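You operate a simulated robot arm through the tools that you are given. There is no shell and no other tool. Be economical: measure what you need, move in short steps, check, and stop when the job is done.

You run a simulated two-armed robot. Do the job below in one go: nothing can be reset, and whatever is moved stays where it is left.

TASK
Take the blue sponge on the top of the black tool case and put it away on the top of the primer table. Pick up the rubber roller with one hand, pass it to the other hand and put it on the right end of the board stack. Take the cream wedge and put it on the top of the low grey case. Fetch the grey can from the top of the timber table and set it on the shelf of the rack table. Close the drawer of the timber table. Take the short wooden batten marked "L570" from the top of the timber table and put it on the drain cover. The order is free. Set down upright: rubber roller, grey can.

The check looks at the end state, three seconds after you hand in, the way a careful person would. Anything else that was tipped, shoved, dropped, spilled or broken makes it a failure. A push-on lid holds only when it is set on centred and level and pressed home; a screw cap is set on level and turned clockwise until tight.

THE ROBOT
Two 7-joint arms with two-finger parallel grippers on one trunk, on a base that drives. Base frame: it is fixed to the floor where the robot stands at the start and does not move with it; the origin is under the middle of the robot, x ahead of it, y to its left, z up. Readings come in m, degrees, newtons and seconds.
The left shoulder is at the start at [0.05, 0.168, 0.932], the right one opposite. With the tool pointing down near the work surface each hand reaches from about 0.1 to 0.6 m from the robot's upright axis, wherever it stands, measured 20 degrees to its own side. Places, roughly: blue sponge (10x6x5 cm) [0.5, -0.2, 0.4]; cream wedge (8x4x3 cm) [2, -0.3, 0.5]; drain cover [-2, 7.5, 0.75]; drawer of the timber table [1.6, 6.9, 0.8]; grey can (6x6x10 cm) [1.6, 7.2, 0.8]; right end of the board stack [1, 0.7, 0.3]; rubber roller (8x6x10 cm) [0.5, -0.4, 0.5]; shelf of the rack table [0.2, 7.5, 0.3]; short wooden batten [2.5, 7, 0.75]; top of the low grey case [2.1, -2.2, 0.3]; top of the primer table [-2.4, -7.7, 0.7]. Payload 1.57 kg a hand.
Tool frame (each hand has its own): the origin (TCP) lies between the finger pads and is the grasp point; the fingertips stand 0.03 m ahead of it; z points along the fingers, y is the line along which they close. Largest opening 0.08 m; finger width 0.017, thickness 0.012; the body of the gripper, 0.04 by 0.082 m, starts 0.08 m behind the TCP.
Orientation is told as [roll, pitch, yaw] about the base's x, y, z axes, in that order, counted from this pose: with the fingers straight down and closing along the base's y, the tool's x points along the base's -x, its y along +y and its z along -z.

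THE INTERFACE
- The arms move only by the tool arm_command. It takes "left_series", "right_series" or both (then of equal length, played together; a hand with none holds still); each is a list of rows, each an object of numbers (a shift or turn left out is 0, a gripper value left out holds the last): "tx", "ty", "tz": the shift along the tool's x, y, z in units of 300 mm (1.0 is 300 mm); "ax", "ay", "az": the turn, a rotation vector about the tool's x, y, z in units of 120 degrees (1.0 is 120 degrees). In form: [{"tx": .., "ty": .., "tz": .., "ax": .., "ay": .., "az": ..}, ...]. A call has 1 to 10 rows; each row is the pose to reach, as a shift and turn from the pose commanded when the call began, along the tool's axes at that moment. "left_gripper" and "right_gripper" are, for a hand that has rows, the closure, from 0 (fully open) to 1 (shut), set as the call begins (left out, the last holds). A call with a number of a shift or a turn outside -1 to 1 is refused whole. Rows are played at 5 a second. More than 0.05 m and 8.6 degrees between two rows, or a gripper value outside its range, and nothing of the call is played. A pose out of reach is approached as far as the arm can. The call stops where the force on the tool passes 40 N (or 10 N more than at its start, if that is more) or the arm is blocked; 0.2 s more then pass. Each finger travels about 0.045 m/s and halts on what it meets, pressing with about 43 N; the grip force reading is that of the motor and also rises with nothing between the fingers. The clock runs only during rows and for 0.2 s after the last one: add rows that repeat a pose to give the fingers time. It gives the time, the measured TCP pose, the force on the tool (base axes), the opening and the grip force at its end, in the units of the frame above (readings bear some noise), with the torque about the TCP (base axes, N m) and any sound that the robot's microphone picked up.
- Cameras (640 x 400 px; columns grow to the right, rows downward): "scene" is now at [0.0914, -0.0356, 1.1183]; the picture's right is [-0.60, -0.80, 0.00], its down [-0.66, 0.49, -0.57] and it looks along [0.46, -0.34, -0.82] (base axes); focal length 290 px, centre (320, 200). "left" rides on the left gripper at [0.072, 0.007, -0.122] in its tool frame; the picture's right is [-0.09, 1.00, 0.00], its down [-0.84, -0.08, -0.54] and it looks along [-0.54, -0.05, 0.84] (tool axes); focal length 238 px, centre (320, 200). "right" rides on the right gripper at [0.072, -0.007, -0.122] in its tool frame; the picture's right is [0.09, 1.00, 0.00], its down [-0.84, 0.08, -0.54] and it looks along [-0.54, 0.05, 0.84] (tool axes); focal length 238 px, centre (320, 200). There is no depth. A picture from a camera that has moved, and an enlarged one, comes with that camera's place and axes in the base frame and with its lens. The place of the scene camera against the robot may be out by one fixed shift of up to 0.012 m in any direction.
- grab_frame(camera): a new picture of that camera. The clock stands still meanwhile.
- move_column(by): slides the trunk up (or, below 0, down) by that many m; the arms and the scene camera ride with it, the base frame stays. It gives what a move gives, with no picture.
- drive_base(legs): drives the robot by 1 to 6 legs, each [ahead, left, turn to the left] in m, m and degrees, along the robot's own axes; the way and the turn of a leg run together, so that a leg with both is an arc; at most 1.5 m and 180 degrees a leg. The arms and the cameras ride along, it lands a little off, and it stops where it bumps. It gives what a move gives.
- pan_tilt(pan, tilt): turns the head with the scene camera to pan (to the left, within 80 degrees either way) and tilt (down, from -29 to 69), counted from straight ahead of the robot. It gives what a move gives.
- close_up(camera, box): a new picture of the part [left, top, right, bottom] of that camera's present view, enlarged. The clock stands still meanwhile.
- job_done(): hands the job in; it is judged then, once.

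Work in short steps. Places have to be worked out from the pictures, the camera data and where the tool is seen: move nearer, look again, correct. Check each grasp and each placing, and mend what went wrong. You have 186 turns and 154 pictures in all, those below and enlarged ones among them. Open the grippers and draw the arms clear of the work before you hand the job in, unless the task says otherwise; then end with one line.

The tools are called after "Call:" as name(argument=value, ...) on one line, values as JSON. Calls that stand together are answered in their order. arm_command: Moves the arms, as the interface text tells. Its arguments: {"type":"object","properties":{"left_series":{"type":"array","items":{"type":"object","properties":{"tx":{"type":"number"},"ty":{"type":"number"},"tz":{"type":"number"},"ax":{"type":"number"},"ay":{"type":"number"},"az":{"type":"number"}}}},"left_gripper":{"type":"number"},"right_series":{"type":"array","items":{"type":"object","properties":{"tx":{"type":"number"},"ty":{"type":"number"},"tz":{"type":"number"},"ax":{"type":"number"},"ay":{"type":"number"},"az":{"type":"number"}}}},"right_gripper":{"type":"number"}},"required":[]} The other tools are called the same way: move_column (by) slides the trunk up or down; drive_base (legs) drives the base; pan_tilt (pan, tilt) turns the head that bears the scene camera; grab_frame (camera) takes a picture; close_up (camera, box) takes an enlarged picture of a part of a camera's view; job_done () hands the job in.

At the start:

```text
t: 0.0
left_eef_pos: [0.284, -0.0144, 0.7157]
left_tcp_rot: [0.0, 0.0, 0.0]
left_wrist_force: [-0.4, 0.4, -0.4]
left_moment: [-0.01, -0.02, 0.02]
left_width: 0.0801
left_grip_force: 0.0
right_eef_pos: [0.2837, -0.3623, 0.7322]
right_tcp_rot: [-0.1, 0.0, 0.0]
right_wrist_force: [0.9, 0.0, 0.5]
right_moment: [0.03, 0.02, -0.01]
right_width: 0.0801
right_grip_force: 0.2
trunk travel left (down, up): [-0.1, 0.343]
robot x, y, heading: [-0.001, -0.0022, -0.2]
head pan, tilt: [-36.9, 55.1]
```

scene: 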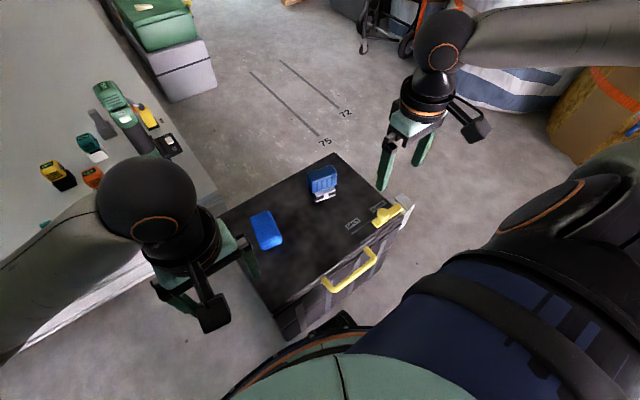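
right: 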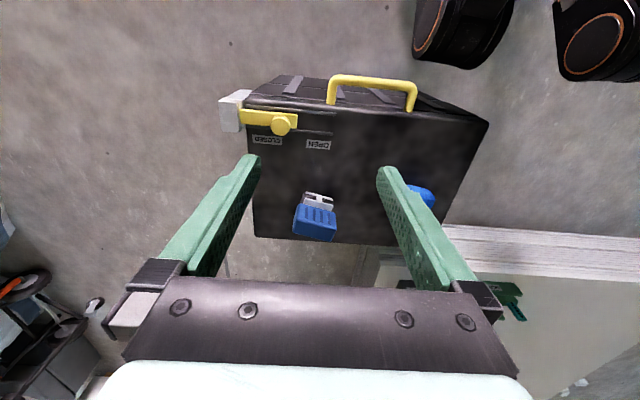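
left: 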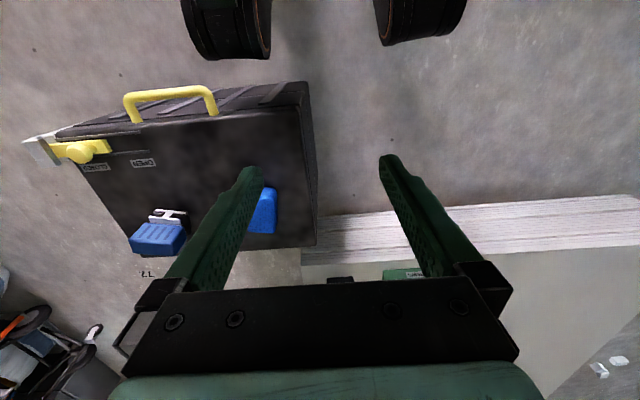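

The tool case is right ahead, with the sponge near [0.5,-0.15] and the roller near [0.52,-0.36]. I look around ahead first to find the board stack and its right end.

Call:
pan_tilt(pan=20, tilt=35)

Call:
grab_frame(camera="scene")

Call:
close_up(camera="right", box=[220, 60, 500, 260])

```text
t: 1.3
left_eef_pos: [0.2837, -0.0147, 0.7146]
left_tcp_rot: [0.1, 0.0, 0.0]
left_wrist_force: [0.4, 0.1, -1.5]
left_moment: [0.01, -0.01, -0.01]
left_width: 0.08
left_grip_force: 0.0
right_eef_pos: [0.2841, -0.3635, 0.7319]
right_tcp_rot: [0.0, 0.1, 0.0]
right_wrist_force: [0.2, -0.6, 0.3]
right_moment: [0.0, 0.01, 0.02]
right_width: 0.08
right_grip_force: 0.0
trunk travel left (down, up): [-0.1, 0.343]
robot x, y, heading: [0.002, 0.0018, 0.1]
head pan, tilt: [20.0, 35.0]
```

```text
150 pictures are left
camera scene: at [0.1166, 0.0377, 1.1467], right [0.34, -0.94, 0.0], down [-0.54, -0.2, -0.82], along [0.77, 0.28, -0.57], focal length 290 px, centre (320, 200)
```

scene: 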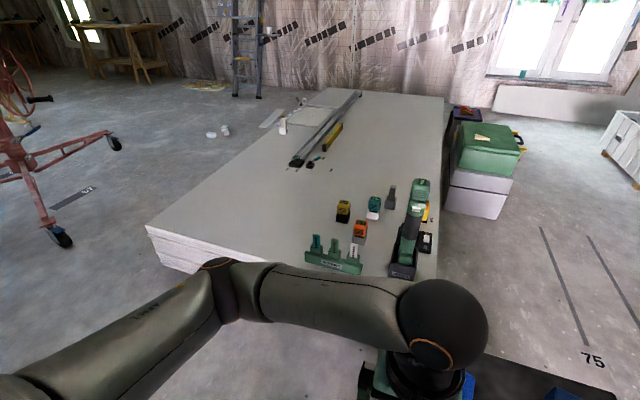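

```text
2.00 times, centred on (360, 160) of right
camera zoom: at [0.2118, -0.3687, 0.8536], right [-0.09, 1.0, 0.0], down [0.84, 0.08, 0.54], along [0.54, 0.05, -0.84], focal length 477 px, centre (240, 280)
```

zoom: 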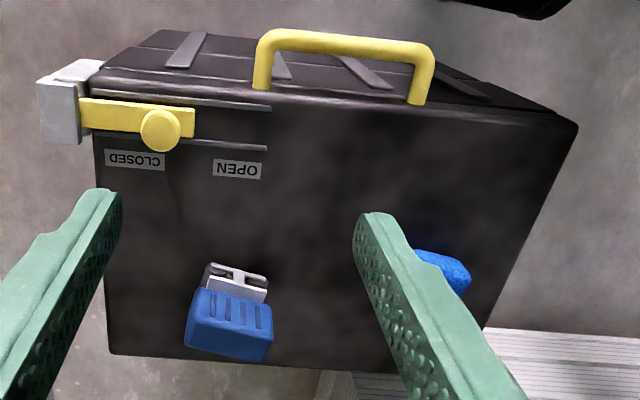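

The stack runs along x from about 0.79 m, with free surface near [1.0, 0.7]. The cream wedge lies on the green case near [1.9,-0.3]. I now look closely at the roller and the sponge.

Call:
pan_tilt(pan=-33, tilt=50)

Call:
grab_frame(camera="scene")

Call:
close_up(camera="scene", box=[240, 140, 400, 260])

```text
t: 2.5
left_eef_pos: [0.2831, -0.015, 0.716]
left_tcp_rot: [0.0, 0.0, 0.1]
left_wrist_force: [0.2, -0.3, -0.6]
left_moment: [0.01, 0.01, 0.0]
left_width: 0.0799
left_grip_force: 0.1
right_eef_pos: [0.2836, -0.3619, 0.7306]
right_tcp_rot: [0.0, 0.0, 0.1]
right_wrist_force: [-0.6, 0.3, -1.1]
right_moment: [0.01, -0.01, 0.01]
right_width: 0.0803
right_grip_force: 0.0
trunk travel left (down, up): [-0.1, 0.343]
robot x, y, heading: [-0.0011, -0.0016, 0.1]
head pan, tilt: [-33.0, 50.0]
```

```text
148 pictures are left
camera scene: at [0.0984, -0.0343, 1.125], right [-0.54, -0.84, 0.0], down [-0.64, 0.42, -0.64], along [0.54, -0.35, -0.77], focal length 290 px, centre (320, 200)
```

scene: 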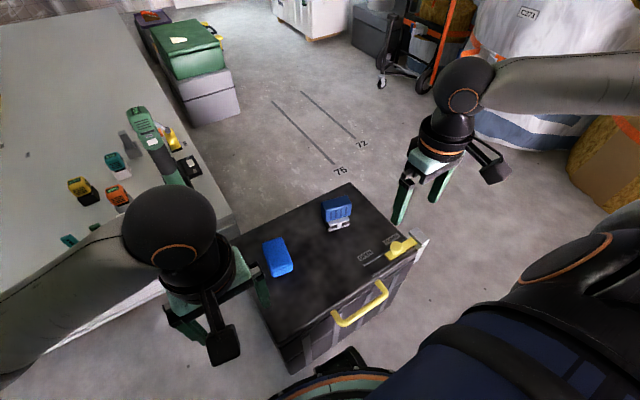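

```text
3.33 times, centred on (320, 200) of scene
camera zoom: at [0.0984, -0.0343, 1.125], right [-0.54, -0.84, 0.0], down [-0.64, 0.42, -0.64], along [0.54, -0.35, -0.77], focal length 968 px, centre (320, 200)
```

zoom: 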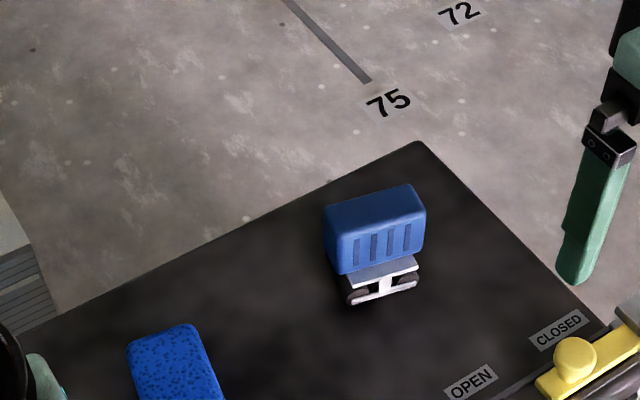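

The roller stands upright: blue handle on top, 8 cm side roughly along y and turned about −10°, wheels below. I turn the right gripper so it closes along x and bring it over the roller, still high.

Call:
arm_command(right_series=[{"tx": -0.07, "az": -0.0667}, {"tx": -0.14, "az": -0.1333}, {"tx": -0.21, "az": -0.2}, {"tx": -0.28, "az": -0.2667}, {"tx": -0.35, "az": -0.3333}, {"tx": -0.42, "az": -0.4}, {"tx": -0.49, "az": -0.4667}, {"tx": -0.56, "az": -0.5333}, {"tx": -0.63, "az": -0.6}, {"tx": -0.7, "az": -0.6667}], right_gripper=0)

Call:
grab_frame(camera="right")

Call:
grab_frame(camera="scene")

```text
t: 4.7
left_eef_pos: [0.2842, -0.0159, 0.7159]
left_tcp_rot: [0.0, -0.1, 0.0]
left_wrist_force: [-0.1, 0.5, 0.2]
left_moment: [0.02, 0.01, -0.01]
left_width: 0.0802
left_grip_force: 0.2
right_eef_pos: [0.4949, -0.3619, 0.7324]
right_tcp_rot: [0.0, 0.0, 80.2]
right_wrist_force: [0.0, 0.1, 0.7]
right_moment: [0.0, -0.01, 0.02]
right_width: 0.08
right_grip_force: 0.1
trunk travel left (down, up): [-0.1, 0.343]
robot x, y, heading: [-0.002, -0.0013, -0.1]
head pan, tilt: [-33.0, 50.0]
```

```text
146 pictures are left
camera right: at [0.4888, -0.4334, 0.8539], right [-1.0, 0.08, 0.0], down [0.07, 0.84, 0.54], along [0.04, 0.54, -0.84], focal length 238 px, centre (320, 200)
```

right: 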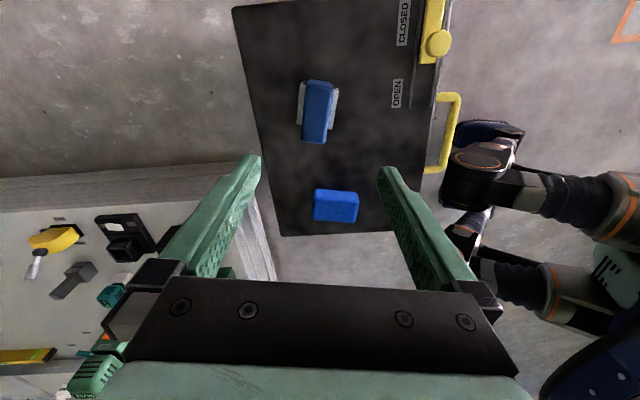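

```text
145 pictures are left
camera scene: at [0.0983, -0.0343, 1.1249], right [-0.54, -0.84, 0.0], down [-0.64, 0.42, -0.64], along [0.54, -0.35, -0.77], focal length 290 px, centre (320, 200)
```

scene: 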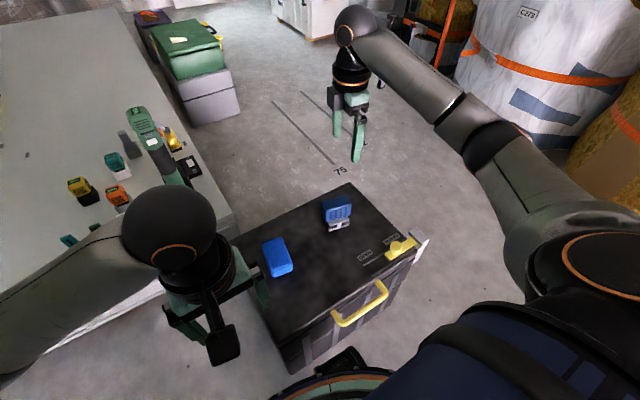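

Triangulating both views gives handle top near z≈0.50, centre ≈[0.498,−0.355], about 4.7 cm wide. I will grip its −y end, leaving the other end for the left hand, so I descend partway and look again.

Call:
arm_command(right_series=[{"tx": 0.03, "tz": 0.15}, {"tx": 0.05, "tz": 0.3}, {"tx": 0.06, "tz": 0.45}])

Call:
grab_frame(camera="right")

```text
t: 5.5
left_eef_pos: [0.2838, -0.0149, 0.7154]
left_tcp_rot: [0.0, 0.0, 0.0]
left_wrist_force: [0.2, -0.5, -0.1]
left_moment: [-0.03, 0.02, -0.02]
left_width: 0.08
left_grip_force: 0.1
right_eef_pos: [0.4902, -0.3797, 0.5957]
right_tcp_rot: [0.1, 0.0, 80.1]
right_wrist_force: [0.3, 0.4, -0.8]
right_moment: [-0.01, -0.02, 0.0]
right_width: 0.08
right_grip_force: 0.0
trunk travel left (down, up): [-0.1, 0.343]
robot x, y, heading: [0.0007, -0.0, 0.2]
head pan, tilt: [-33.0, 50.0]
```

```text
144 pictures are left
camera right: at [0.485, -0.4514, 0.7177], right [-1.0, 0.08, 0.0], down [0.07, 0.84, 0.54], along [0.04, 0.54, -0.84], focal length 238 px, centre (320, 200)
```

right: 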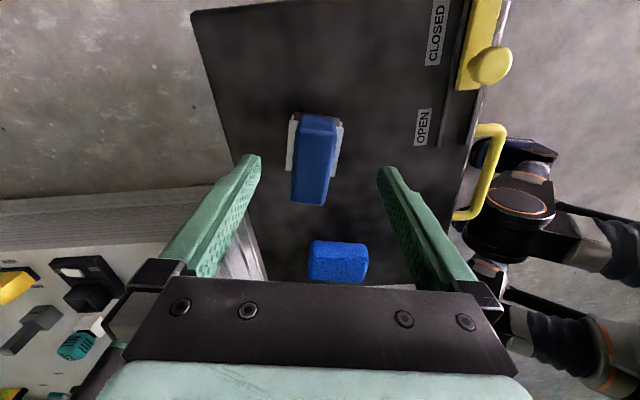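

The handle's top runs from y −0.40 to −0.315 with centre x≈0.497, and the tool lines up. I go down to z≈0.475 with a 4 mm sideways correction, then close.

Call:
arm_command(right_series=[{"ty": -0.013, "tz": 0.1}, {"ty": -0.013, "tz": 0.2}, {"ty": -0.013, "tz": 0.3}, {"ty": -0.013, "tz": 0.4}])

Call:
grab_frame(camera="right")

```text
t: 6.5
left_eef_pos: [0.2845, -0.0148, 0.7163]
left_tcp_rot: [0.0, 0.0, 0.0]
left_wrist_force: [-0.8, 0.3, 0.6]
left_moment: [0.0, 0.04, -0.02]
left_width: 0.0799
left_grip_force: 0.1
right_eef_pos: [0.4953, -0.3809, 0.4762]
right_tcp_rot: [0.0, 0.1, 80.1]
right_wrist_force: [-0.5, 0.2, 0.3]
right_moment: [0.01, -0.02, 0.0]
right_width: 0.0802
right_grip_force: 0.1
trunk travel left (down, up): [-0.1, 0.343]
robot x, y, heading: [0.0029, 0.0026, 0.1]
head pan, tilt: [-33.0, 50.0]
```

```text
143 pictures are left
camera right: at [0.4885, -0.4527, 0.5976], right [-1.0, 0.08, 0.0], down [0.07, 0.84, 0.54], along [0.04, 0.54, -0.84], focal length 238 px, centre (320, 200)
```

right: 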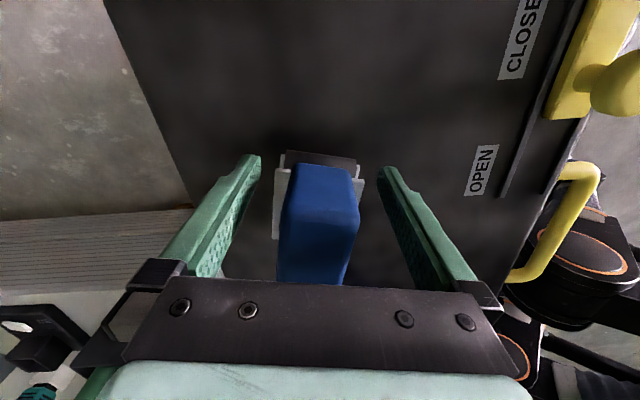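

The handle sits between the fingers, but the white frame is wider just below it. I raise 8 mm so the tips press only the handle, then close.

Call:
arm_command(right_series=[{"tz": -0.027}, {"tz": -0.027}])

Call:
arm_command(right_series=[{}, {}, {}, {}, {}], right_gripper=1)

Call:
grab_frame(camera="right")

```text
t: 7.1
left_eef_pos: [0.2833, -0.0148, 0.7168]
left_tcp_rot: [-0.1, 0.1, -0.1]
left_wrist_force: [0.2, 0.3, 0.2]
left_moment: [0.01, -0.02, -0.01]
left_width: 0.08
left_grip_force: 0.0
right_eef_pos: [0.4937, -0.3812, 0.4839]
right_tcp_rot: [0.0, 0.0, 80.1]
right_wrist_force: [0.8, -0.1, -0.3]
right_moment: [0.0, -0.02, 0.02]
right_width: 0.08
right_grip_force: 0.0
trunk travel left (down, up): [-0.1, 0.343]
robot x, y, heading: [-0.001, 0.0012, 0.0]
head pan, tilt: [-33.0, 50.0]
```

```text
t: 8.3
left_eef_pos: [0.2838, -0.0154, 0.7169]
left_tcp_rot: [0.0, 0.0, 0.0]
left_wrist_force: [-0.5, 0.5, 0.9]
left_moment: [-0.01, -0.02, 0.0]
left_width: 0.08
left_grip_force: 0.1
right_eef_pos: [0.4947, -0.3807, 0.484]
right_tcp_rot: [0.0, 0.0, 80.1]
right_wrist_force: [-0.1, 1.4, -0.6]
right_moment: [0.05, 0.07, 0.0]
right_width: 0.0597
right_grip_force: 43.1
trunk travel left (down, up): [-0.1, 0.343]
robot x, y, heading: [0.0028, 0.0012, 0.4]
head pan, tilt: [-33.0, 50.0]
```

```text
142 pictures are left
camera right: at [0.4885, -0.4522, 0.6064], right [-1.0, 0.08, 0.0], down [0.07, 0.84, 0.54], along [0.04, 0.54, -0.84], focal length 238 px, centre (320, 200)
```

right: 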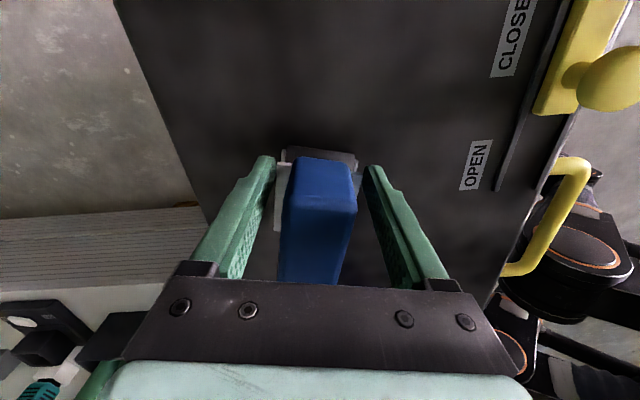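

The width of 0.060 says the tips caught the wider frame rather than the handle. I open, rise 14 mm and close on the handle only.

Call:
arm_command(right_series=[{}, {}, {}, {"tz": -0.023}, {"tz": -0.047}], right_gripper=0)

Call:
arm_command(right_series=[{}, {}, {}, {}, {}], right_gripper=1)

Call:
grab_frame(camera="right")

```text
t: 9.5
left_eef_pos: [0.2845, -0.015, 0.7165]
left_tcp_rot: [0.0, -0.1, 0.0]
left_wrist_force: [0.2, -0.2, -0.1]
left_moment: [-0.01, 0.01, 0.03]
left_width: 0.0798
left_grip_force: 0.1
right_eef_pos: [0.4939, -0.3799, 0.498]
right_tcp_rot: [-0.1, -0.1, 80.1]
right_wrist_force: [-0.7, -0.8, 0.9]
right_moment: [0.0, 0.01, 0.03]
right_width: 0.0802
right_grip_force: 0.1
trunk travel left (down, up): [-0.1, 0.343]
robot x, y, heading: [-0.001, 0.002, -0.0]
head pan, tilt: [-33.0, 50.0]
```

```text
t: 10.7
left_eef_pos: [0.2839, -0.0154, 0.7156]
left_tcp_rot: [0.0, -0.1, 0.0]
left_wrist_force: [0.4, 0.1, -0.2]
left_moment: [0.01, 0.01, -0.01]
left_width: 0.0801
left_grip_force: 0.2
right_eef_pos: [0.4963, -0.3808, 0.4985]
right_tcp_rot: [0.0, 0.0, 80.2]
right_wrist_force: [-1.2, 0.3, 2.5]
right_moment: [0.03, 0.22, -0.05]
right_width: 0.038
right_grip_force: 37.7
trunk travel left (down, up): [-0.1, 0.343]
robot x, y, heading: [-0.0012, -0.0024, -0.2]
head pan, tilt: [-33.0, 50.0]
```

```text
141 pictures are left
camera right: at [0.4886, -0.452, 0.6209], right [-1.0, 0.08, 0.0], down [0.07, 0.84, 0.54], along [0.04, 0.54, -0.84], focal length 238 px, centre (320, 200)
```

right: 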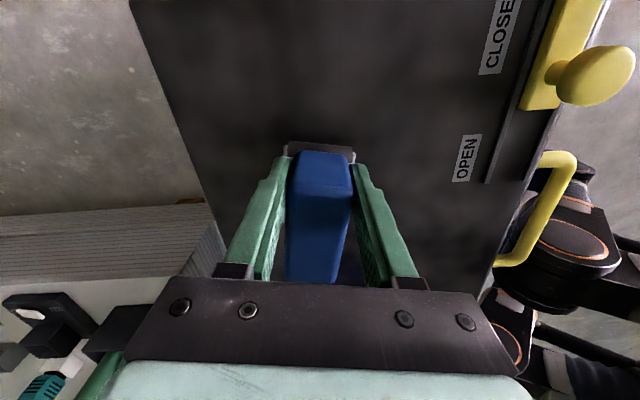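

The handle is now held, 3.8 cm wide at 38 N. I lift straight up and look.

Call:
arm_command(right_series=[{"tz": -0.03}, {"tz": -0.1}, {"tz": -0.22}, {"tz": -0.36}, {"tz": -0.5}, {"tz": -0.64}, {"tz": -0.78}, {"tz": -0.9}, {"tz": -1.0}])

Call:
grab_frame(camera="scene")

```text
t: 12.7
left_eef_pos: [0.2843, -0.0151, 0.7161]
left_tcp_rot: [0.1, 0.0, 0.0]
left_wrist_force: [-0.2, -0.3, 0.4]
left_moment: [0.02, -0.02, 0.01]
left_width: 0.08
left_grip_force: 0.0
right_eef_pos: [0.4944, -0.3794, 0.7979]
right_tcp_rot: [0.1, 0.1, 80.1]
right_wrist_force: [-0.1, 0.0, -2.2]
right_moment: [-0.06, 0.0, -0.03]
right_width: 0.0377
right_grip_force: 43.3
trunk travel left (down, up): [-0.1, 0.343]
robot x, y, heading: [0.0044, -0.0023, 0.1]
head pan, tilt: [-33.0, 50.0]
```

```text
140 pictures are left
camera scene: at [0.0985, -0.0344, 1.1249], right [-0.54, -0.84, 0.0], down [-0.64, 0.42, -0.64], along [0.54, -0.35, -0.77], focal length 290 px, centre (320, 200)
```

scene: 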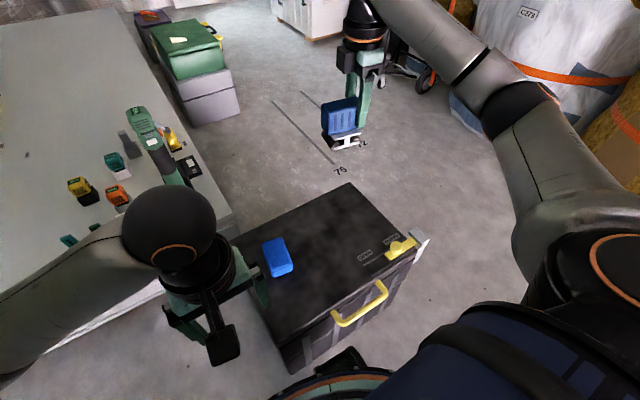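

The roller hangs upright in the right hand. I raise the left hand and turn it toward yaw −100 for a slanted grasp from the left side.

Call:
arm_command(left_series=[{"tx": -0.03, "ty": 0.04, "tz": -0.06, "az": 0.07}, {"tx": -0.06, "ty": 0.08, "tz": -0.12, "az": 0.14}, {"tx": -0.1, "ty": 0.12, "tz": -0.18, "az": 0.21}, {"tx": -0.14, "ty": 0.16, "tz": -0.24, "az": 0.28}, {"tx": -0.18, "ty": 0.2, "tz": -0.3, "az": 0.35}, {"tx": -0.22, "ty": 0.24, "tz": -0.36, "az": 0.42}, {"tx": -0.26, "ty": 0.28, "tz": -0.42, "az": 0.49}, {"tx": -0.3, "ty": 0.3, "tz": -0.48, "az": 0.56}, {"tx": -0.34, "ty": 0.32, "tz": -0.54, "az": 0.63}, {"tx": -0.38, "ty": 0.333, "tz": -0.6, "az": 0.7}], left_gripper=0)

Call:
arm_command(left_series=[{"az": 0.067}, {"az": 0.1333}])

Call:
arm_command(left_series=[{"ay": -0.0625}, {"ay": -0.125}, {"ay": -0.1875}, {"ay": -0.25}, {"ay": -0.3125}, {"ay": -0.375}])

Call:
arm_command(right_series=[{"tx": -0.071, "ty": 0.038}, {"tx": -0.142, "ty": 0.077}, {"tx": -0.213, "ty": 0.115}, {"tx": -0.284, "ty": 0.153}, {"tx": -0.355, "ty": 0.192}, {"tx": -0.427, "ty": 0.23}, {"tx": -0.5, "ty": 0.268}])

Call:
grab_frame(camera="left")

Call:
grab_frame(camera="scene")

```text
t: 14.9
left_eef_pos: [0.3979, 0.0839, 0.8968]
left_tcp_rot: [-0.1, -0.1, -84.2]
left_wrist_force: [0.1, -0.2, 1.2]
left_moment: [-0.02, 0.03, 0.01]
left_width: 0.0799
left_grip_force: 0.1
right_eef_pos: [0.4954, -0.3798, 0.7981]
right_tcp_rot: [0.0, 0.0, 80.1]
right_wrist_force: [0.1, 0.3, -2.7]
right_moment: [-0.09, 0.03, -0.03]
right_width: 0.0379
right_grip_force: 42.7
trunk travel left (down, up): [-0.1, 0.343]
robot x, y, heading: [-0.0009, -0.001, -0.2]
head pan, tilt: [-33.0, 50.0]
```

```text
t: 15.5
left_eef_pos: [0.3976, 0.0842, 0.8967]
left_tcp_rot: [0.1, -0.1, -100.1]
left_wrist_force: [-0.5, 0.4, 0.3]
left_moment: [0.02, -0.01, -0.02]
left_width: 0.08
left_grip_force: 0.1
right_eef_pos: [0.495, -0.3798, 0.7988]
right_tcp_rot: [0.0, 0.1, 80.2]
right_wrist_force: [-0.6, -0.4, -1.8]
right_moment: [-0.06, -0.04, 0.01]
right_width: 0.0376
right_grip_force: 42.5
trunk travel left (down, up): [-0.1, 0.343]
robot x, y, heading: [0.0017, -0.0017, 0.2]
head pan, tilt: [-33.0, 50.0]
```

```text
t: 16.9
left_eef_pos: [0.3985, 0.085, 0.8961]
left_tcp_rot: [0.0, -45.1, -100.0]
left_wrist_force: [0.6, -0.9, 0.1]
left_moment: [0.02, 0.02, 0.01]
left_width: 0.0802
left_grip_force: 0.0
right_eef_pos: [0.4955, -0.379, 0.7989]
right_tcp_rot: [-0.1, 0.1, 80.1]
right_wrist_force: [-0.5, 0.4, -2.9]
right_moment: [-0.1, 0.01, 0.0]
right_width: 0.0379
right_grip_force: 43.1
trunk travel left (down, up): [-0.1, 0.343]
robot x, y, heading: [0.0011, -0.0013, -0.1]
head pan, tilt: [-33.0, 50.0]
```

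```text
t: 18.5
left_eef_pos: [0.3976, 0.0833, 0.8957]
left_tcp_rot: [0.0, -45.0, -100.0]
left_wrist_force: [-0.5, 0.1, -0.4]
left_moment: [-0.02, 0.02, -0.03]
left_width: 0.0798
left_grip_force: 0.1
right_eef_pos: [0.4421, -0.2173, 0.7986]
right_tcp_rot: [0.0, 0.1, 80.0]
right_wrist_force: [0.2, 0.1, -2.3]
right_moment: [-0.08, -0.03, -0.03]
right_width: 0.0378
right_grip_force: 43.2
trunk travel left (down, up): [-0.1, 0.343]
robot x, y, heading: [-0.0005, -0.0015, 0.1]
head pan, tilt: [-33.0, 50.0]
```

```text
139 pictures are left
camera left: at [0.4287, 0.2184, 0.9319], right [0.97, -0.24, 0.06], down [-0.11, -0.19, 0.97], along [-0.22, -0.95, -0.21], focal length 238 px, centre (320, 200)
```

left: 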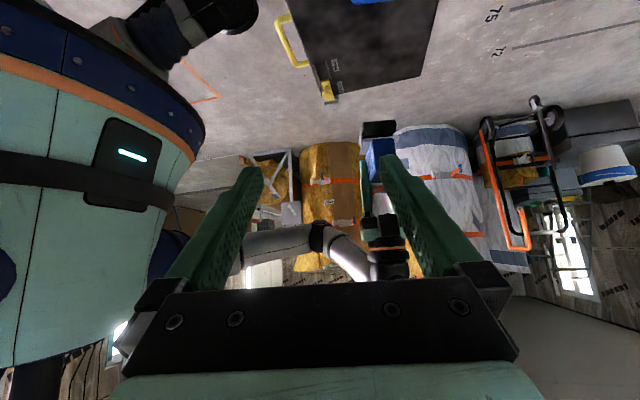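

```text
138 pictures are left
camera scene: at [0.0985, -0.0344, 1.1249], right [-0.54, -0.84, 0.0], down [-0.64, 0.42, -0.64], along [0.54, -0.35, -0.77], focal length 290 px, centre (320, 200)
```

scene: 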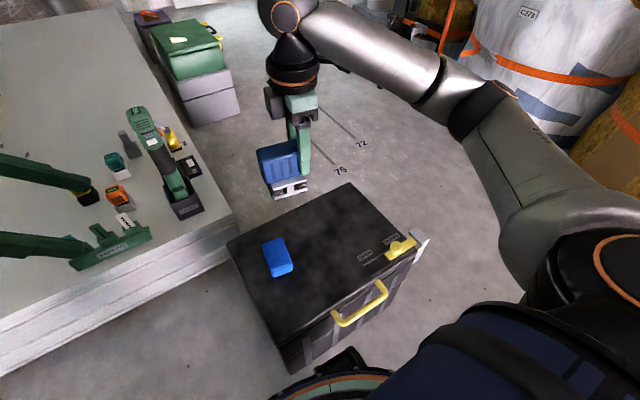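

Both hands are where I meant them. I bring the left hand onto the approach line, about 14 cm short of the handle's +y end.

Call:
arm_command(left_series=[{"tx": -0.064, "ty": 0.064, "tz": 0.072}, {"tx": -0.128, "ty": 0.128, "tz": 0.144}, {"tx": -0.193, "ty": 0.193, "tz": 0.216}, {"tx": -0.257, "ty": 0.257, "tz": 0.288}, {"tx": -0.321, "ty": 0.321, "tz": 0.359}])

Call:
grab_frame(camera="left")

Call:
grab_frame(camera="scene")

```text
t: 19.7
left_eef_pos: [0.4682, -0.0746, 0.8872]
left_tcp_rot: [0.0, -45.0, -99.9]
left_wrist_force: [-0.2, 0.2, -0.4]
left_moment: [0.01, -0.01, -0.01]
left_width: 0.0799
left_grip_force: 0.1
right_eef_pos: [0.4415, -0.219, 0.7988]
right_tcp_rot: [0.1, -0.1, 80.1]
right_wrist_force: [0.3, -0.2, -2.5]
right_moment: [-0.07, 0.0, -0.03]
right_width: 0.0375
right_grip_force: 42.7
trunk travel left (down, up): [-0.1, 0.343]
robot x, y, heading: [0.0005, 0.0013, -0.1]
head pan, tilt: [-33.0, 50.0]
```

```text
137 pictures are left
camera left: at [0.4985, 0.0591, 0.9235], right [0.97, -0.24, 0.07], down [-0.11, -0.19, 0.97], along [-0.22, -0.95, -0.21], focal length 238 px, centre (320, 200)
```

left: 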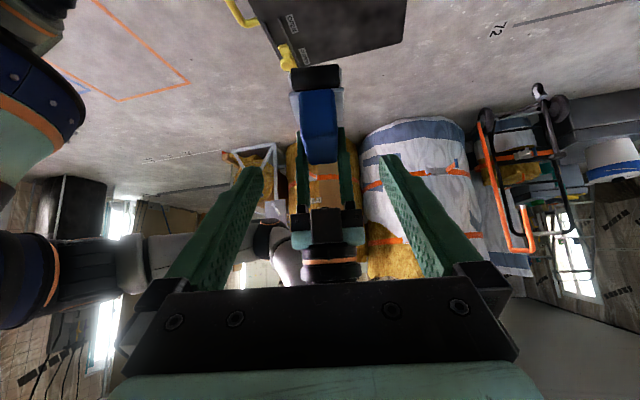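

```text
136 pictures are left
camera scene: at [0.0985, -0.0344, 1.1249], right [-0.54, -0.84, 0.0], down [-0.64, 0.42, -0.64], along [0.54, -0.35, -0.77], focal length 290 px, centre (320, 200)
```

scene: 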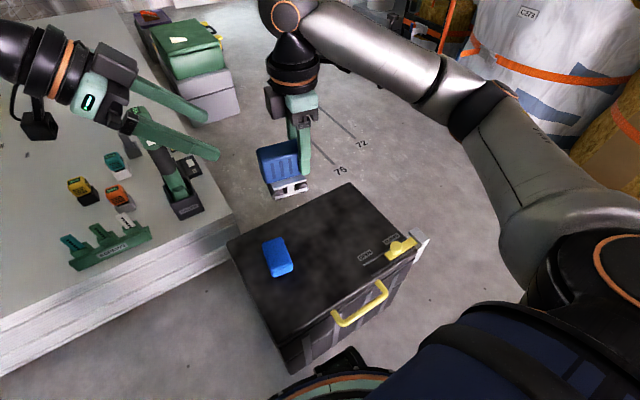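

The handle is centred between the left fingers. I advance 14 cm along the tool axis in short rows without closing, then look.

Call:
arm_command(left_series=[{"tz": 0.1}, {"tz": 0.2}, {"tx": -0.005, "tz": 0.28}, {"tx": -0.01, "tz": 0.35}, {"tx": -0.01, "tz": 0.41}, {"tx": -0.01, "tz": 0.47}])

Call:
grab_frame(camera="left")

Call:
close_up(camera="scene", box=[200, 80, 360, 220])

```text
t: 21.1
left_eef_pos: [0.4496, -0.1745, 0.791]
left_tcp_rot: [0.0, -44.9, -99.9]
left_wrist_force: [0.1, 0.3, -0.1]
left_moment: [0.01, 0.0, 0.02]
left_width: 0.0801
left_grip_force: 0.0
right_eef_pos: [0.4417, -0.2185, 0.7987]
right_tcp_rot: [0.0, 0.0, 80.1]
right_wrist_force: [-0.1, 0.6, -2.1]
right_moment: [-0.03, 0.03, 0.0]
right_width: 0.0378
right_grip_force: 43.0
trunk travel left (down, up): [-0.1, 0.343]
robot x, y, heading: [-0.002, 0.0001, 0.0]
head pan, tilt: [-33.0, 50.0]
```

```text
135 pictures are left
camera left: at [0.4809, -0.041, 0.8267], right [0.97, -0.24, 0.06], down [-0.11, -0.19, 0.97], along [-0.22, -0.95, -0.21], focal length 238 px, centre (320, 200)
```

left: 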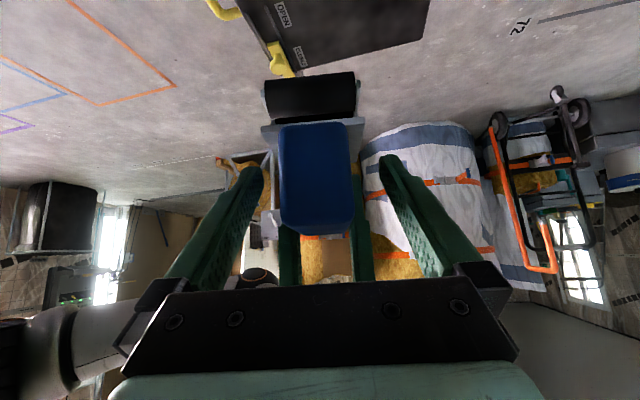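

```text
2.86 times, centred on (280, 150) of scene
camera zoom: at [0.0985, -0.0344, 1.1249], right [-0.54, -0.84, 0.0], down [-0.64, 0.42, -0.64], along [0.54, -0.35, -0.77], focal length 830 px, centre (434, 343)
```

zoom: 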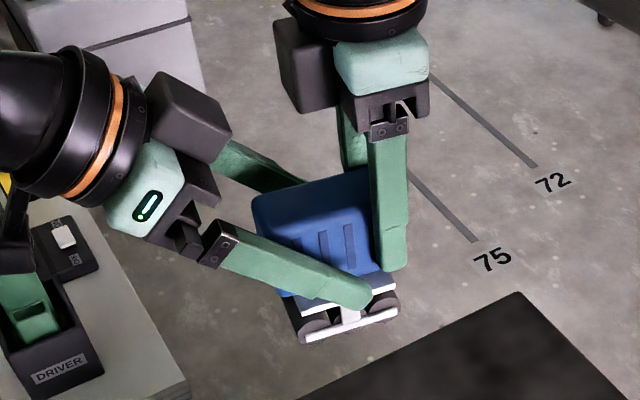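

The left fingers straddle the handle, but their tips may be right at the frame's top. I raise 6 mm and close.

Call:
arm_command(left_series=[{"tx": -0.015, "tz": -0.015}, {"tx": -0.015, "tz": -0.015}])

Call:
arm_command(left_series=[{}, {}, {}, {}, {}], left_gripper=1)

Call:
close_up(camera="scene", box=[200, 80, 360, 220])

```text
t: 21.7
left_eef_pos: [0.4507, -0.1755, 0.7969]
left_tcp_rot: [0.0, -45.0, -100.1]
left_wrist_force: [0.1, -0.2, 0.5]
left_moment: [0.01, -0.05, 0.01]
left_width: 0.0801
left_grip_force: 0.1
right_eef_pos: [0.4412, -0.2182, 0.799]
right_tcp_rot: [0.0, -0.1, 80.1]
right_wrist_force: [0.5, 0.1, -2.0]
right_moment: [-0.1, -0.01, 0.01]
right_width: 0.0377
right_grip_force: 42.9
trunk travel left (down, up): [-0.1, 0.343]
robot x, y, heading: [-0.0004, 0.0029, -0.1]
head pan, tilt: [-33.0, 50.0]
```

```text
t: 22.9
left_eef_pos: [0.4493, -0.174, 0.7978]
left_tcp_rot: [-0.1, -45.0, -99.9]
left_wrist_force: [-5.6, 2.1, 0.6]
left_moment: [0.01, 0.0, -0.07]
left_width: 0.0375
left_grip_force: 37.6
right_eef_pos: [0.4421, -0.2175, 0.7993]
right_tcp_rot: [0.0, 0.0, 80.0]
right_wrist_force: [7.2, -1.9, -3.6]
right_moment: [-0.15, 0.04, -0.23]
right_width: 0.0377
right_grip_force: 43.1
trunk travel left (down, up): [-0.1, 0.343]
robot x, y, heading: [0.0004, -0.0013, 0.1]
head pan, tilt: [-33.0, 50.0]
```

```text
2.86 times, centred on (280, 150) of scene
camera zoom: at [0.0985, -0.0344, 1.1249], right [-0.54, -0.84, 0.0], down [-0.64, 0.42, -0.64], along [0.54, -0.35, -0.77], focal length 830 px, centre (434, 343)
```

zoom: 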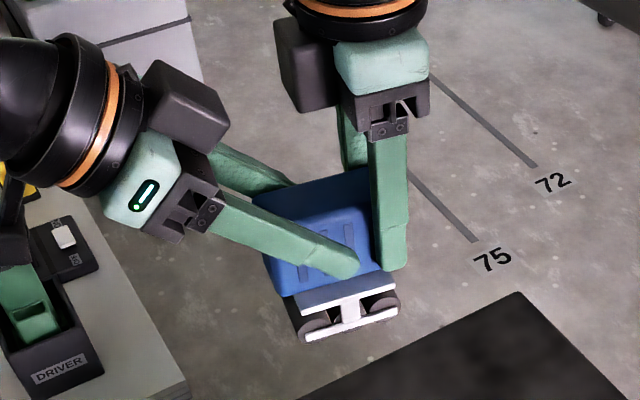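

Both hands hold the handle (0.0375 m on the left). I open the right gripper and draw it straight up.

Call:
arm_command(right_series=[{}, {}, {}, {"tz": -0.1}, {"tz": -0.2}, {"tz": -0.33}, {"tz": -0.45}], right_gripper=0)

Call:
grab_frame(camera="scene")

```text
t: 24.5
left_eef_pos: [0.4497, -0.1738, 0.7972]
left_tcp_rot: [0.0, -45.1, -100.0]
left_wrist_force: [-0.7, 0.8, 1.0]
left_moment: [0.04, -0.02, 0.03]
left_width: 0.0377
left_grip_force: 42.8
right_eef_pos: [0.4417, -0.2191, 0.9336]
right_tcp_rot: [0.0, 0.2, 80.1]
right_wrist_force: [0.3, -0.7, 0.0]
right_moment: [0.01, 0.04, -0.02]
right_width: 0.0799
right_grip_force: 0.1
trunk travel left (down, up): [-0.1, 0.343]
robot x, y, heading: [0.002, 0.0006, 0.0]
head pan, tilt: [-33.0, 50.0]
```

```text
132 pictures are left
camera scene: at [0.0985, -0.0343, 1.1249], right [-0.54, -0.84, 0.0], down [-0.64, 0.42, -0.64], along [0.54, -0.35, -0.77], focal length 290 px, centre (320, 200)
```

scene: 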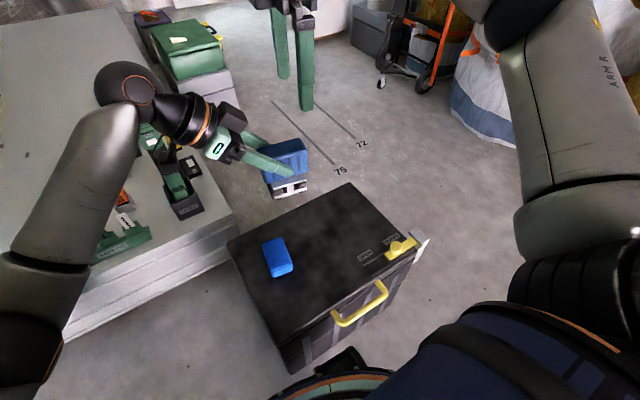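

The handover worked; the left hand alone holds the roller. I swing it clear to the left, then bring the right hand over the sponge, turned to close along y.

Call:
arm_command(left_series=[{"tx": 0.063, "ty": -0.044, "tz": -0.097}, {"tx": 0.126, "ty": -0.088, "tz": -0.193}, {"tx": 0.19, "ty": -0.132, "tz": -0.29}, {"tx": 0.253, "ty": -0.177, "tz": -0.387}, {"tx": 0.316, "ty": -0.22, "tz": -0.484}, {"tx": 0.379, "ty": -0.265, "tz": -0.58}, {"tx": 0.442, "ty": -0.309, "tz": -0.677}])

Call:
arm_command(right_series=[{"tx": -0.027, "ty": -0.009, "tz": 0.093, "az": 0.0715}, {"tx": -0.053, "ty": -0.018, "tz": 0.187, "az": 0.143}, {"tx": -0.08, "ty": -0.026, "tz": 0.28, "az": 0.2145}, {"tx": -0.106, "ty": -0.035, "tz": 0.373, "az": 0.286}, {"tx": -0.133, "ty": -0.044, "tz": 0.467, "az": 0.3575}, {"tx": -0.16, "ty": -0.053, "tz": 0.56, "az": 0.429}, {"tx": -0.186, "ty": -0.062, "tz": 0.653, "az": 0.5005}, {"tx": -0.213, "ty": -0.07, "tz": 0.747, "az": 0.572}, {"tx": -0.239, "ty": -0.079, "tz": 0.84, "az": 0.6435}, {"tx": -0.266, "ty": -0.088, "tz": 0.933, "az": 0.7145}])

Call:
grab_frame(camera="right")

Call:
grab_frame(camera="scene")

```text
t: 26.1
left_eef_pos: [0.3993, 0.0776, 0.8486]
left_tcp_rot: [0.0, -45.0, -100.0]
left_wrist_force: [-0.2, -0.1, -1.9]
left_moment: [0.01, 0.02, -0.04]
left_width: 0.0375
left_grip_force: 42.8
right_eef_pos: [0.4421, -0.2185, 0.9343]
right_tcp_rot: [0.1, 0.0, 80.0]
right_wrist_force: [0.1, -0.2, -0.2]
right_moment: [0.0, -0.03, -0.02]
right_width: 0.0803
right_grip_force: 0.1
trunk travel left (down, up): [-0.1, 0.343]
robot x, y, heading: [-0.0026, 0.0, -0.2]
head pan, tilt: [-33.0, 50.0]
```

```text
t: 28.3
left_eef_pos: [0.4004, 0.0765, 0.8476]
left_tcp_rot: [0.0, -44.9, -100.0]
left_wrist_force: [-0.3, 0.4, -2.3]
left_moment: [0.02, -0.03, 0.01]
left_width: 0.0378
left_grip_force: 43.8
right_eef_pos: [0.4799, -0.1448, 0.6542]
right_tcp_rot: [0.0, 0.1, -5.8]
right_wrist_force: [-0.7, 0.0, 0.5]
right_moment: [0.01, -0.06, -0.03]
right_width: 0.0801
right_grip_force: 0.1
trunk travel left (down, up): [-0.1, 0.343]
robot x, y, heading: [0.0055, -0.0007, -0.1]
head pan, tilt: [-33.0, 50.0]
```

```text
131 pictures are left
camera right: at [0.4087, -0.1436, 0.7752], right [0.01, 1.0, 0.0], down [0.84, -0.01, 0.54], along [0.54, -0.01, -0.84], focal length 238 px, centre (320, 200)
```

right: 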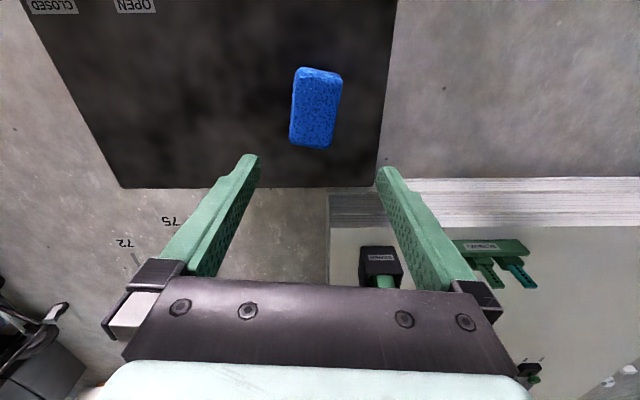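

```text
130 pictures are left
camera scene: at [0.0985, -0.0343, 1.125], right [-0.54, -0.84, 0.0], down [-0.64, 0.42, -0.64], along [0.54, -0.35, -0.77], focal length 290 px, centre (320, 200)
```

scene: 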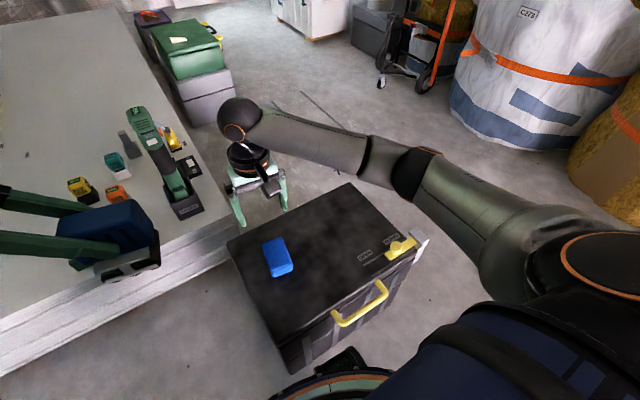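

The sponge centre works out to about [0.475,−0.151], top z≈0.45, long side along x, so the gripper is well turned. I descend to z≈0.445 and close.

Call:
arm_command(right_series=[{"tx": 0.015, "ty": -0.022, "tz": 0.12}, {"tx": 0.015, "ty": -0.022, "tz": 0.24}, {"tx": 0.015, "ty": -0.022, "tz": 0.36}, {"tx": 0.015, "ty": -0.022, "tz": 0.48}, {"tx": 0.015, "ty": -0.022, "tz": 0.58}, {"tx": 0.015, "ty": -0.022, "tz": 0.65}, {"tx": 0.015, "ty": -0.022, "tz": 0.697}])

Call:
grab_frame(camera="right")

```text
t: 30.0
left_eef_pos: [0.399, 0.0764, 0.848]
left_tcp_rot: [0.2, -44.9, -100.1]
left_wrist_force: [1.1, -0.3, -2.6]
left_moment: [0.03, -0.02, -0.01]
left_width: 0.0377
left_grip_force: 43.6
right_eef_pos: [0.4757, -0.1503, 0.4502]
right_tcp_rot: [0.0, 0.1, -5.5]
right_wrist_force: [-11.8, -1.7, 23.2]
right_moment: [-0.38, 0.38, -0.07]
right_width: 0.0793
right_grip_force: 0.0
trunk travel left (down, up): [-0.1, 0.343]
robot x, y, heading: [0.0013, 0.0009, -0.1]
head pan, tilt: [-33.0, 50.0]
stopped in row 7 (right hand): the force on the tool passed its limit at 44 N (the readings are from after the stop); the commanded pose is now the measured one
```

```text
129 pictures are left
camera right: at [0.4037, -0.1502, 0.5721], right [0.01, 1.0, 0.0], down [0.84, -0.01, 0.54], along [0.54, 0.0, -0.84], focal length 238 px, centre (320, 200)
```

right: 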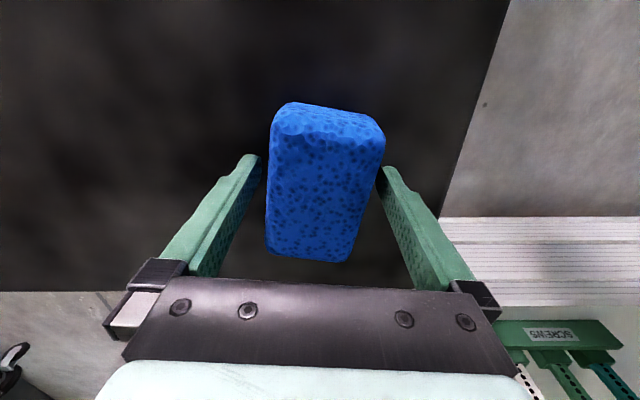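

The fingertips touched the case top (about z 0.42), gently enough that nothing moved. I back off 6 mm and close on the sponge.

Call:
arm_command(right_series=[{"tz": -0.02}, {"tz": -0.02}])

Call:
arm_command(right_series=[{}, {}, {}, {}, {}], right_gripper=1)

Call:
arm_command(right_series=[{"tz": -0.1}, {"tz": -0.24}, {"tz": -0.38}, {"tz": -0.52}, {"tz": -0.66}, {"tz": -0.8}, {"tz": -0.95}])

Call:
grab_frame(camera="scene")

```text
t: 30.6
left_eef_pos: [0.4008, 0.0758, 0.8481]
left_tcp_rot: [0.0, -45.0, -100.0]
left_wrist_force: [-0.2, -0.3, -3.1]
left_moment: [0.05, -0.03, 0.01]
left_width: 0.0375
left_grip_force: 43.1
right_eef_pos: [0.476, -0.1504, 0.4531]
right_tcp_rot: [0.1, 0.0, -5.5]
right_wrist_force: [0.0, -0.5, -0.2]
right_moment: [0.0, 0.0, -0.02]
right_width: 0.0802
right_grip_force: 0.1
trunk travel left (down, up): [-0.1, 0.343]
robot x, y, heading: [0.0007, 0.0011, 0.0]
head pan, tilt: [-33.0, 50.0]
```

```text
t: 31.8
left_eef_pos: [0.4004, 0.0768, 0.8487]
left_tcp_rot: [0.0, -45.0, -100.0]
left_wrist_force: [0.2, 0.5, -2.5]
left_moment: [0.05, -0.01, 0.01]
left_width: 0.0377
left_grip_force: 43.3
right_eef_pos: [0.4758, -0.1504, 0.4527]
right_tcp_rot: [0.0, 0.0, -5.6]
right_wrist_force: [0.9, -0.2, 0.1]
right_moment: [-0.01, -0.02, 0.01]
right_width: 0.0599
right_grip_force: 42.4
trunk travel left (down, up): [-0.1, 0.343]
robot x, y, heading: [0.0012, -0.0002, 0.1]
head pan, tilt: [-33.0, 50.0]
```

```text
t: 33.4
left_eef_pos: [0.4011, 0.0765, 0.8472]
left_tcp_rot: [0.0, -44.9, -100.0]
left_wrist_force: [0.2, 0.2, -2.4]
left_moment: [0.07, 0.02, -0.02]
left_width: 0.0378
left_grip_force: 43.2
right_eef_pos: [0.4759, -0.1506, 0.7387]
right_tcp_rot: [0.0, 0.3, -5.6]
right_wrist_force: [0.1, -0.2, -1.1]
right_moment: [0.03, 0.0, 0.01]
right_width: 0.0597
right_grip_force: 43.4
trunk travel left (down, up): [-0.1, 0.343]
robot x, y, heading: [-0.0035, 0.001, 0.1]
head pan, tilt: [-33.0, 50.0]
```

```text
128 pictures are left
camera scene: at [0.0982, -0.0345, 1.1249], right [-0.55, -0.84, 0.0], down [-0.64, 0.42, -0.64], along [0.54, -0.35, -0.77], focal length 290 px, centre (320, 200)
```

scene: 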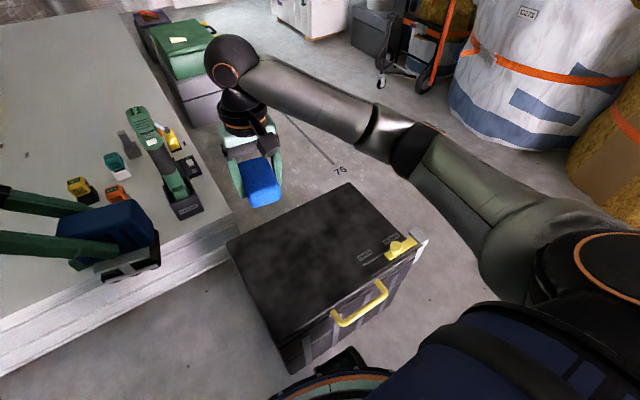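

Both items are held securely. I strafe left 0.5 m to face the free end of the board stack, and look.

Call:
drive_base(legs=[[0, 0.5, 0]])

Call:
pan_tilt(pan=15, tilt=50)

Call:
grab_frame(camera="scene")

```text
t: 38.3
left_eef_pos: [0.4005, 0.5725, 0.8477]
left_tcp_rot: [0.0, -45.1, -100.0]
left_wrist_force: [0.6, 0.6, -2.3]
left_moment: [0.04, -0.01, 0.0]
left_width: 0.0377
left_grip_force: 42.6
right_eef_pos: [0.4769, 0.3462, 0.7363]
right_tcp_rot: [0.0, 0.1, -5.7]
right_wrist_force: [-0.7, 0.7, -0.1]
right_moment: [-0.04, -0.01, 0.0]
right_width: 0.0591
right_grip_force: 43.2
trunk travel left (down, up): [-0.1, 0.343]
robot x, y, heading: [-0.0016, 0.495, -0.1]
head pan, tilt: [-33.0, 50.0]
```

```text
t: 39.4
left_eef_pos: [0.4013, 0.5726, 0.8476]
left_tcp_rot: [0.1, -45.0, -100.1]
left_wrist_force: [0.9, -0.5, -3.1]
left_moment: [-0.01, 0.01, -0.02]
left_width: 0.0375
left_grip_force: 42.9
right_eef_pos: [0.4778, 0.3453, 0.7383]
right_tcp_rot: [0.0, 0.1, -5.7]
right_wrist_force: [-0.2, -0.4, 0.0]
right_moment: [0.03, 0.03, 0.05]
right_width: 0.0593
right_grip_force: 43.0
trunk travel left (down, up): [-0.1, 0.343]
robot x, y, heading: [0.0012, 0.4976, -0.3]
head pan, tilt: [15.0, 50.0]
```

```text
127 pictures are left
camera scene: at [0.1089, 0.5239, 1.1249], right [0.26, -0.97, 0.0], down [-0.74, -0.2, -0.64], along [0.62, 0.16, -0.77], focal length 290 px, centre (320, 200)
```

scene: 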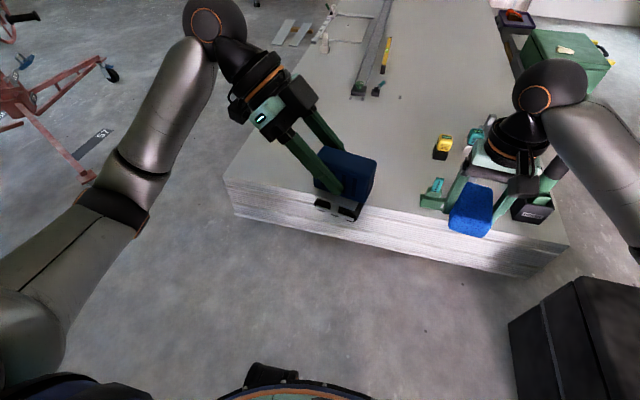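

The stack's near edge is at x≈0.81 and its top at z≈0.25; the surface around [0.97,0.7] is free. I drive 0.43 m ahead, then lower the trunk.

Call:
drive_base(legs=[[0.43, 0.02, 0]])

Call:
grab_frame(camera="scene")

Call:
grab_frame(camera="left")

```text
t: 42.1
left_eef_pos: [0.8323, 0.5927, 0.8481]
left_tcp_rot: [0.0, -45.0, -99.9]
left_wrist_force: [-0.8, -1.4, -2.2]
left_moment: [0.04, -0.03, -0.01]
left_width: 0.0377
left_grip_force: 43.2
right_eef_pos: [0.9071, 0.3662, 0.7384]
right_tcp_rot: [-0.1, 0.2, -5.5]
right_wrist_force: [1.0, -0.3, -0.1]
right_moment: [0.0, -0.02, -0.02]
right_width: 0.0591
right_grip_force: 43.3
trunk travel left (down, up): [-0.1, 0.343]
robot x, y, heading: [0.4328, 0.5197, -0.2]
head pan, tilt: [15.0, 50.0]
```

```text
126 pictures are left
camera scene: at [0.5392, 0.5437, 1.1249], right [0.26, -0.97, 0.0], down [-0.74, -0.2, -0.64], along [0.62, 0.17, -0.77], focal length 290 px, centre (320, 200)
```

scene: 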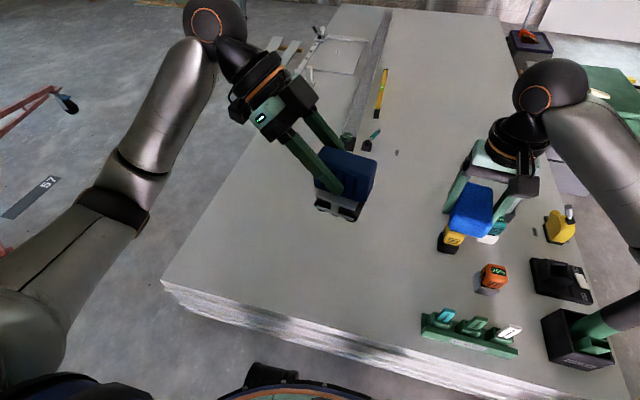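

```text
125 pictures are left
camera left: at [0.8619, 0.7265, 0.8836], right [0.97, -0.24, 0.06], down [-0.11, -0.19, 0.97], along [-0.22, -0.95, -0.21], focal length 238 px, centre (320, 200)
```

left: 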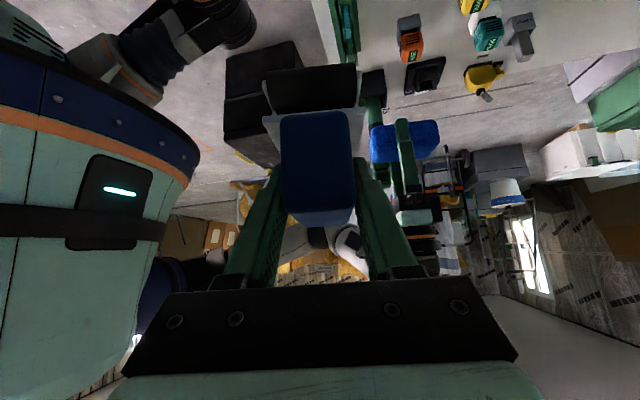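

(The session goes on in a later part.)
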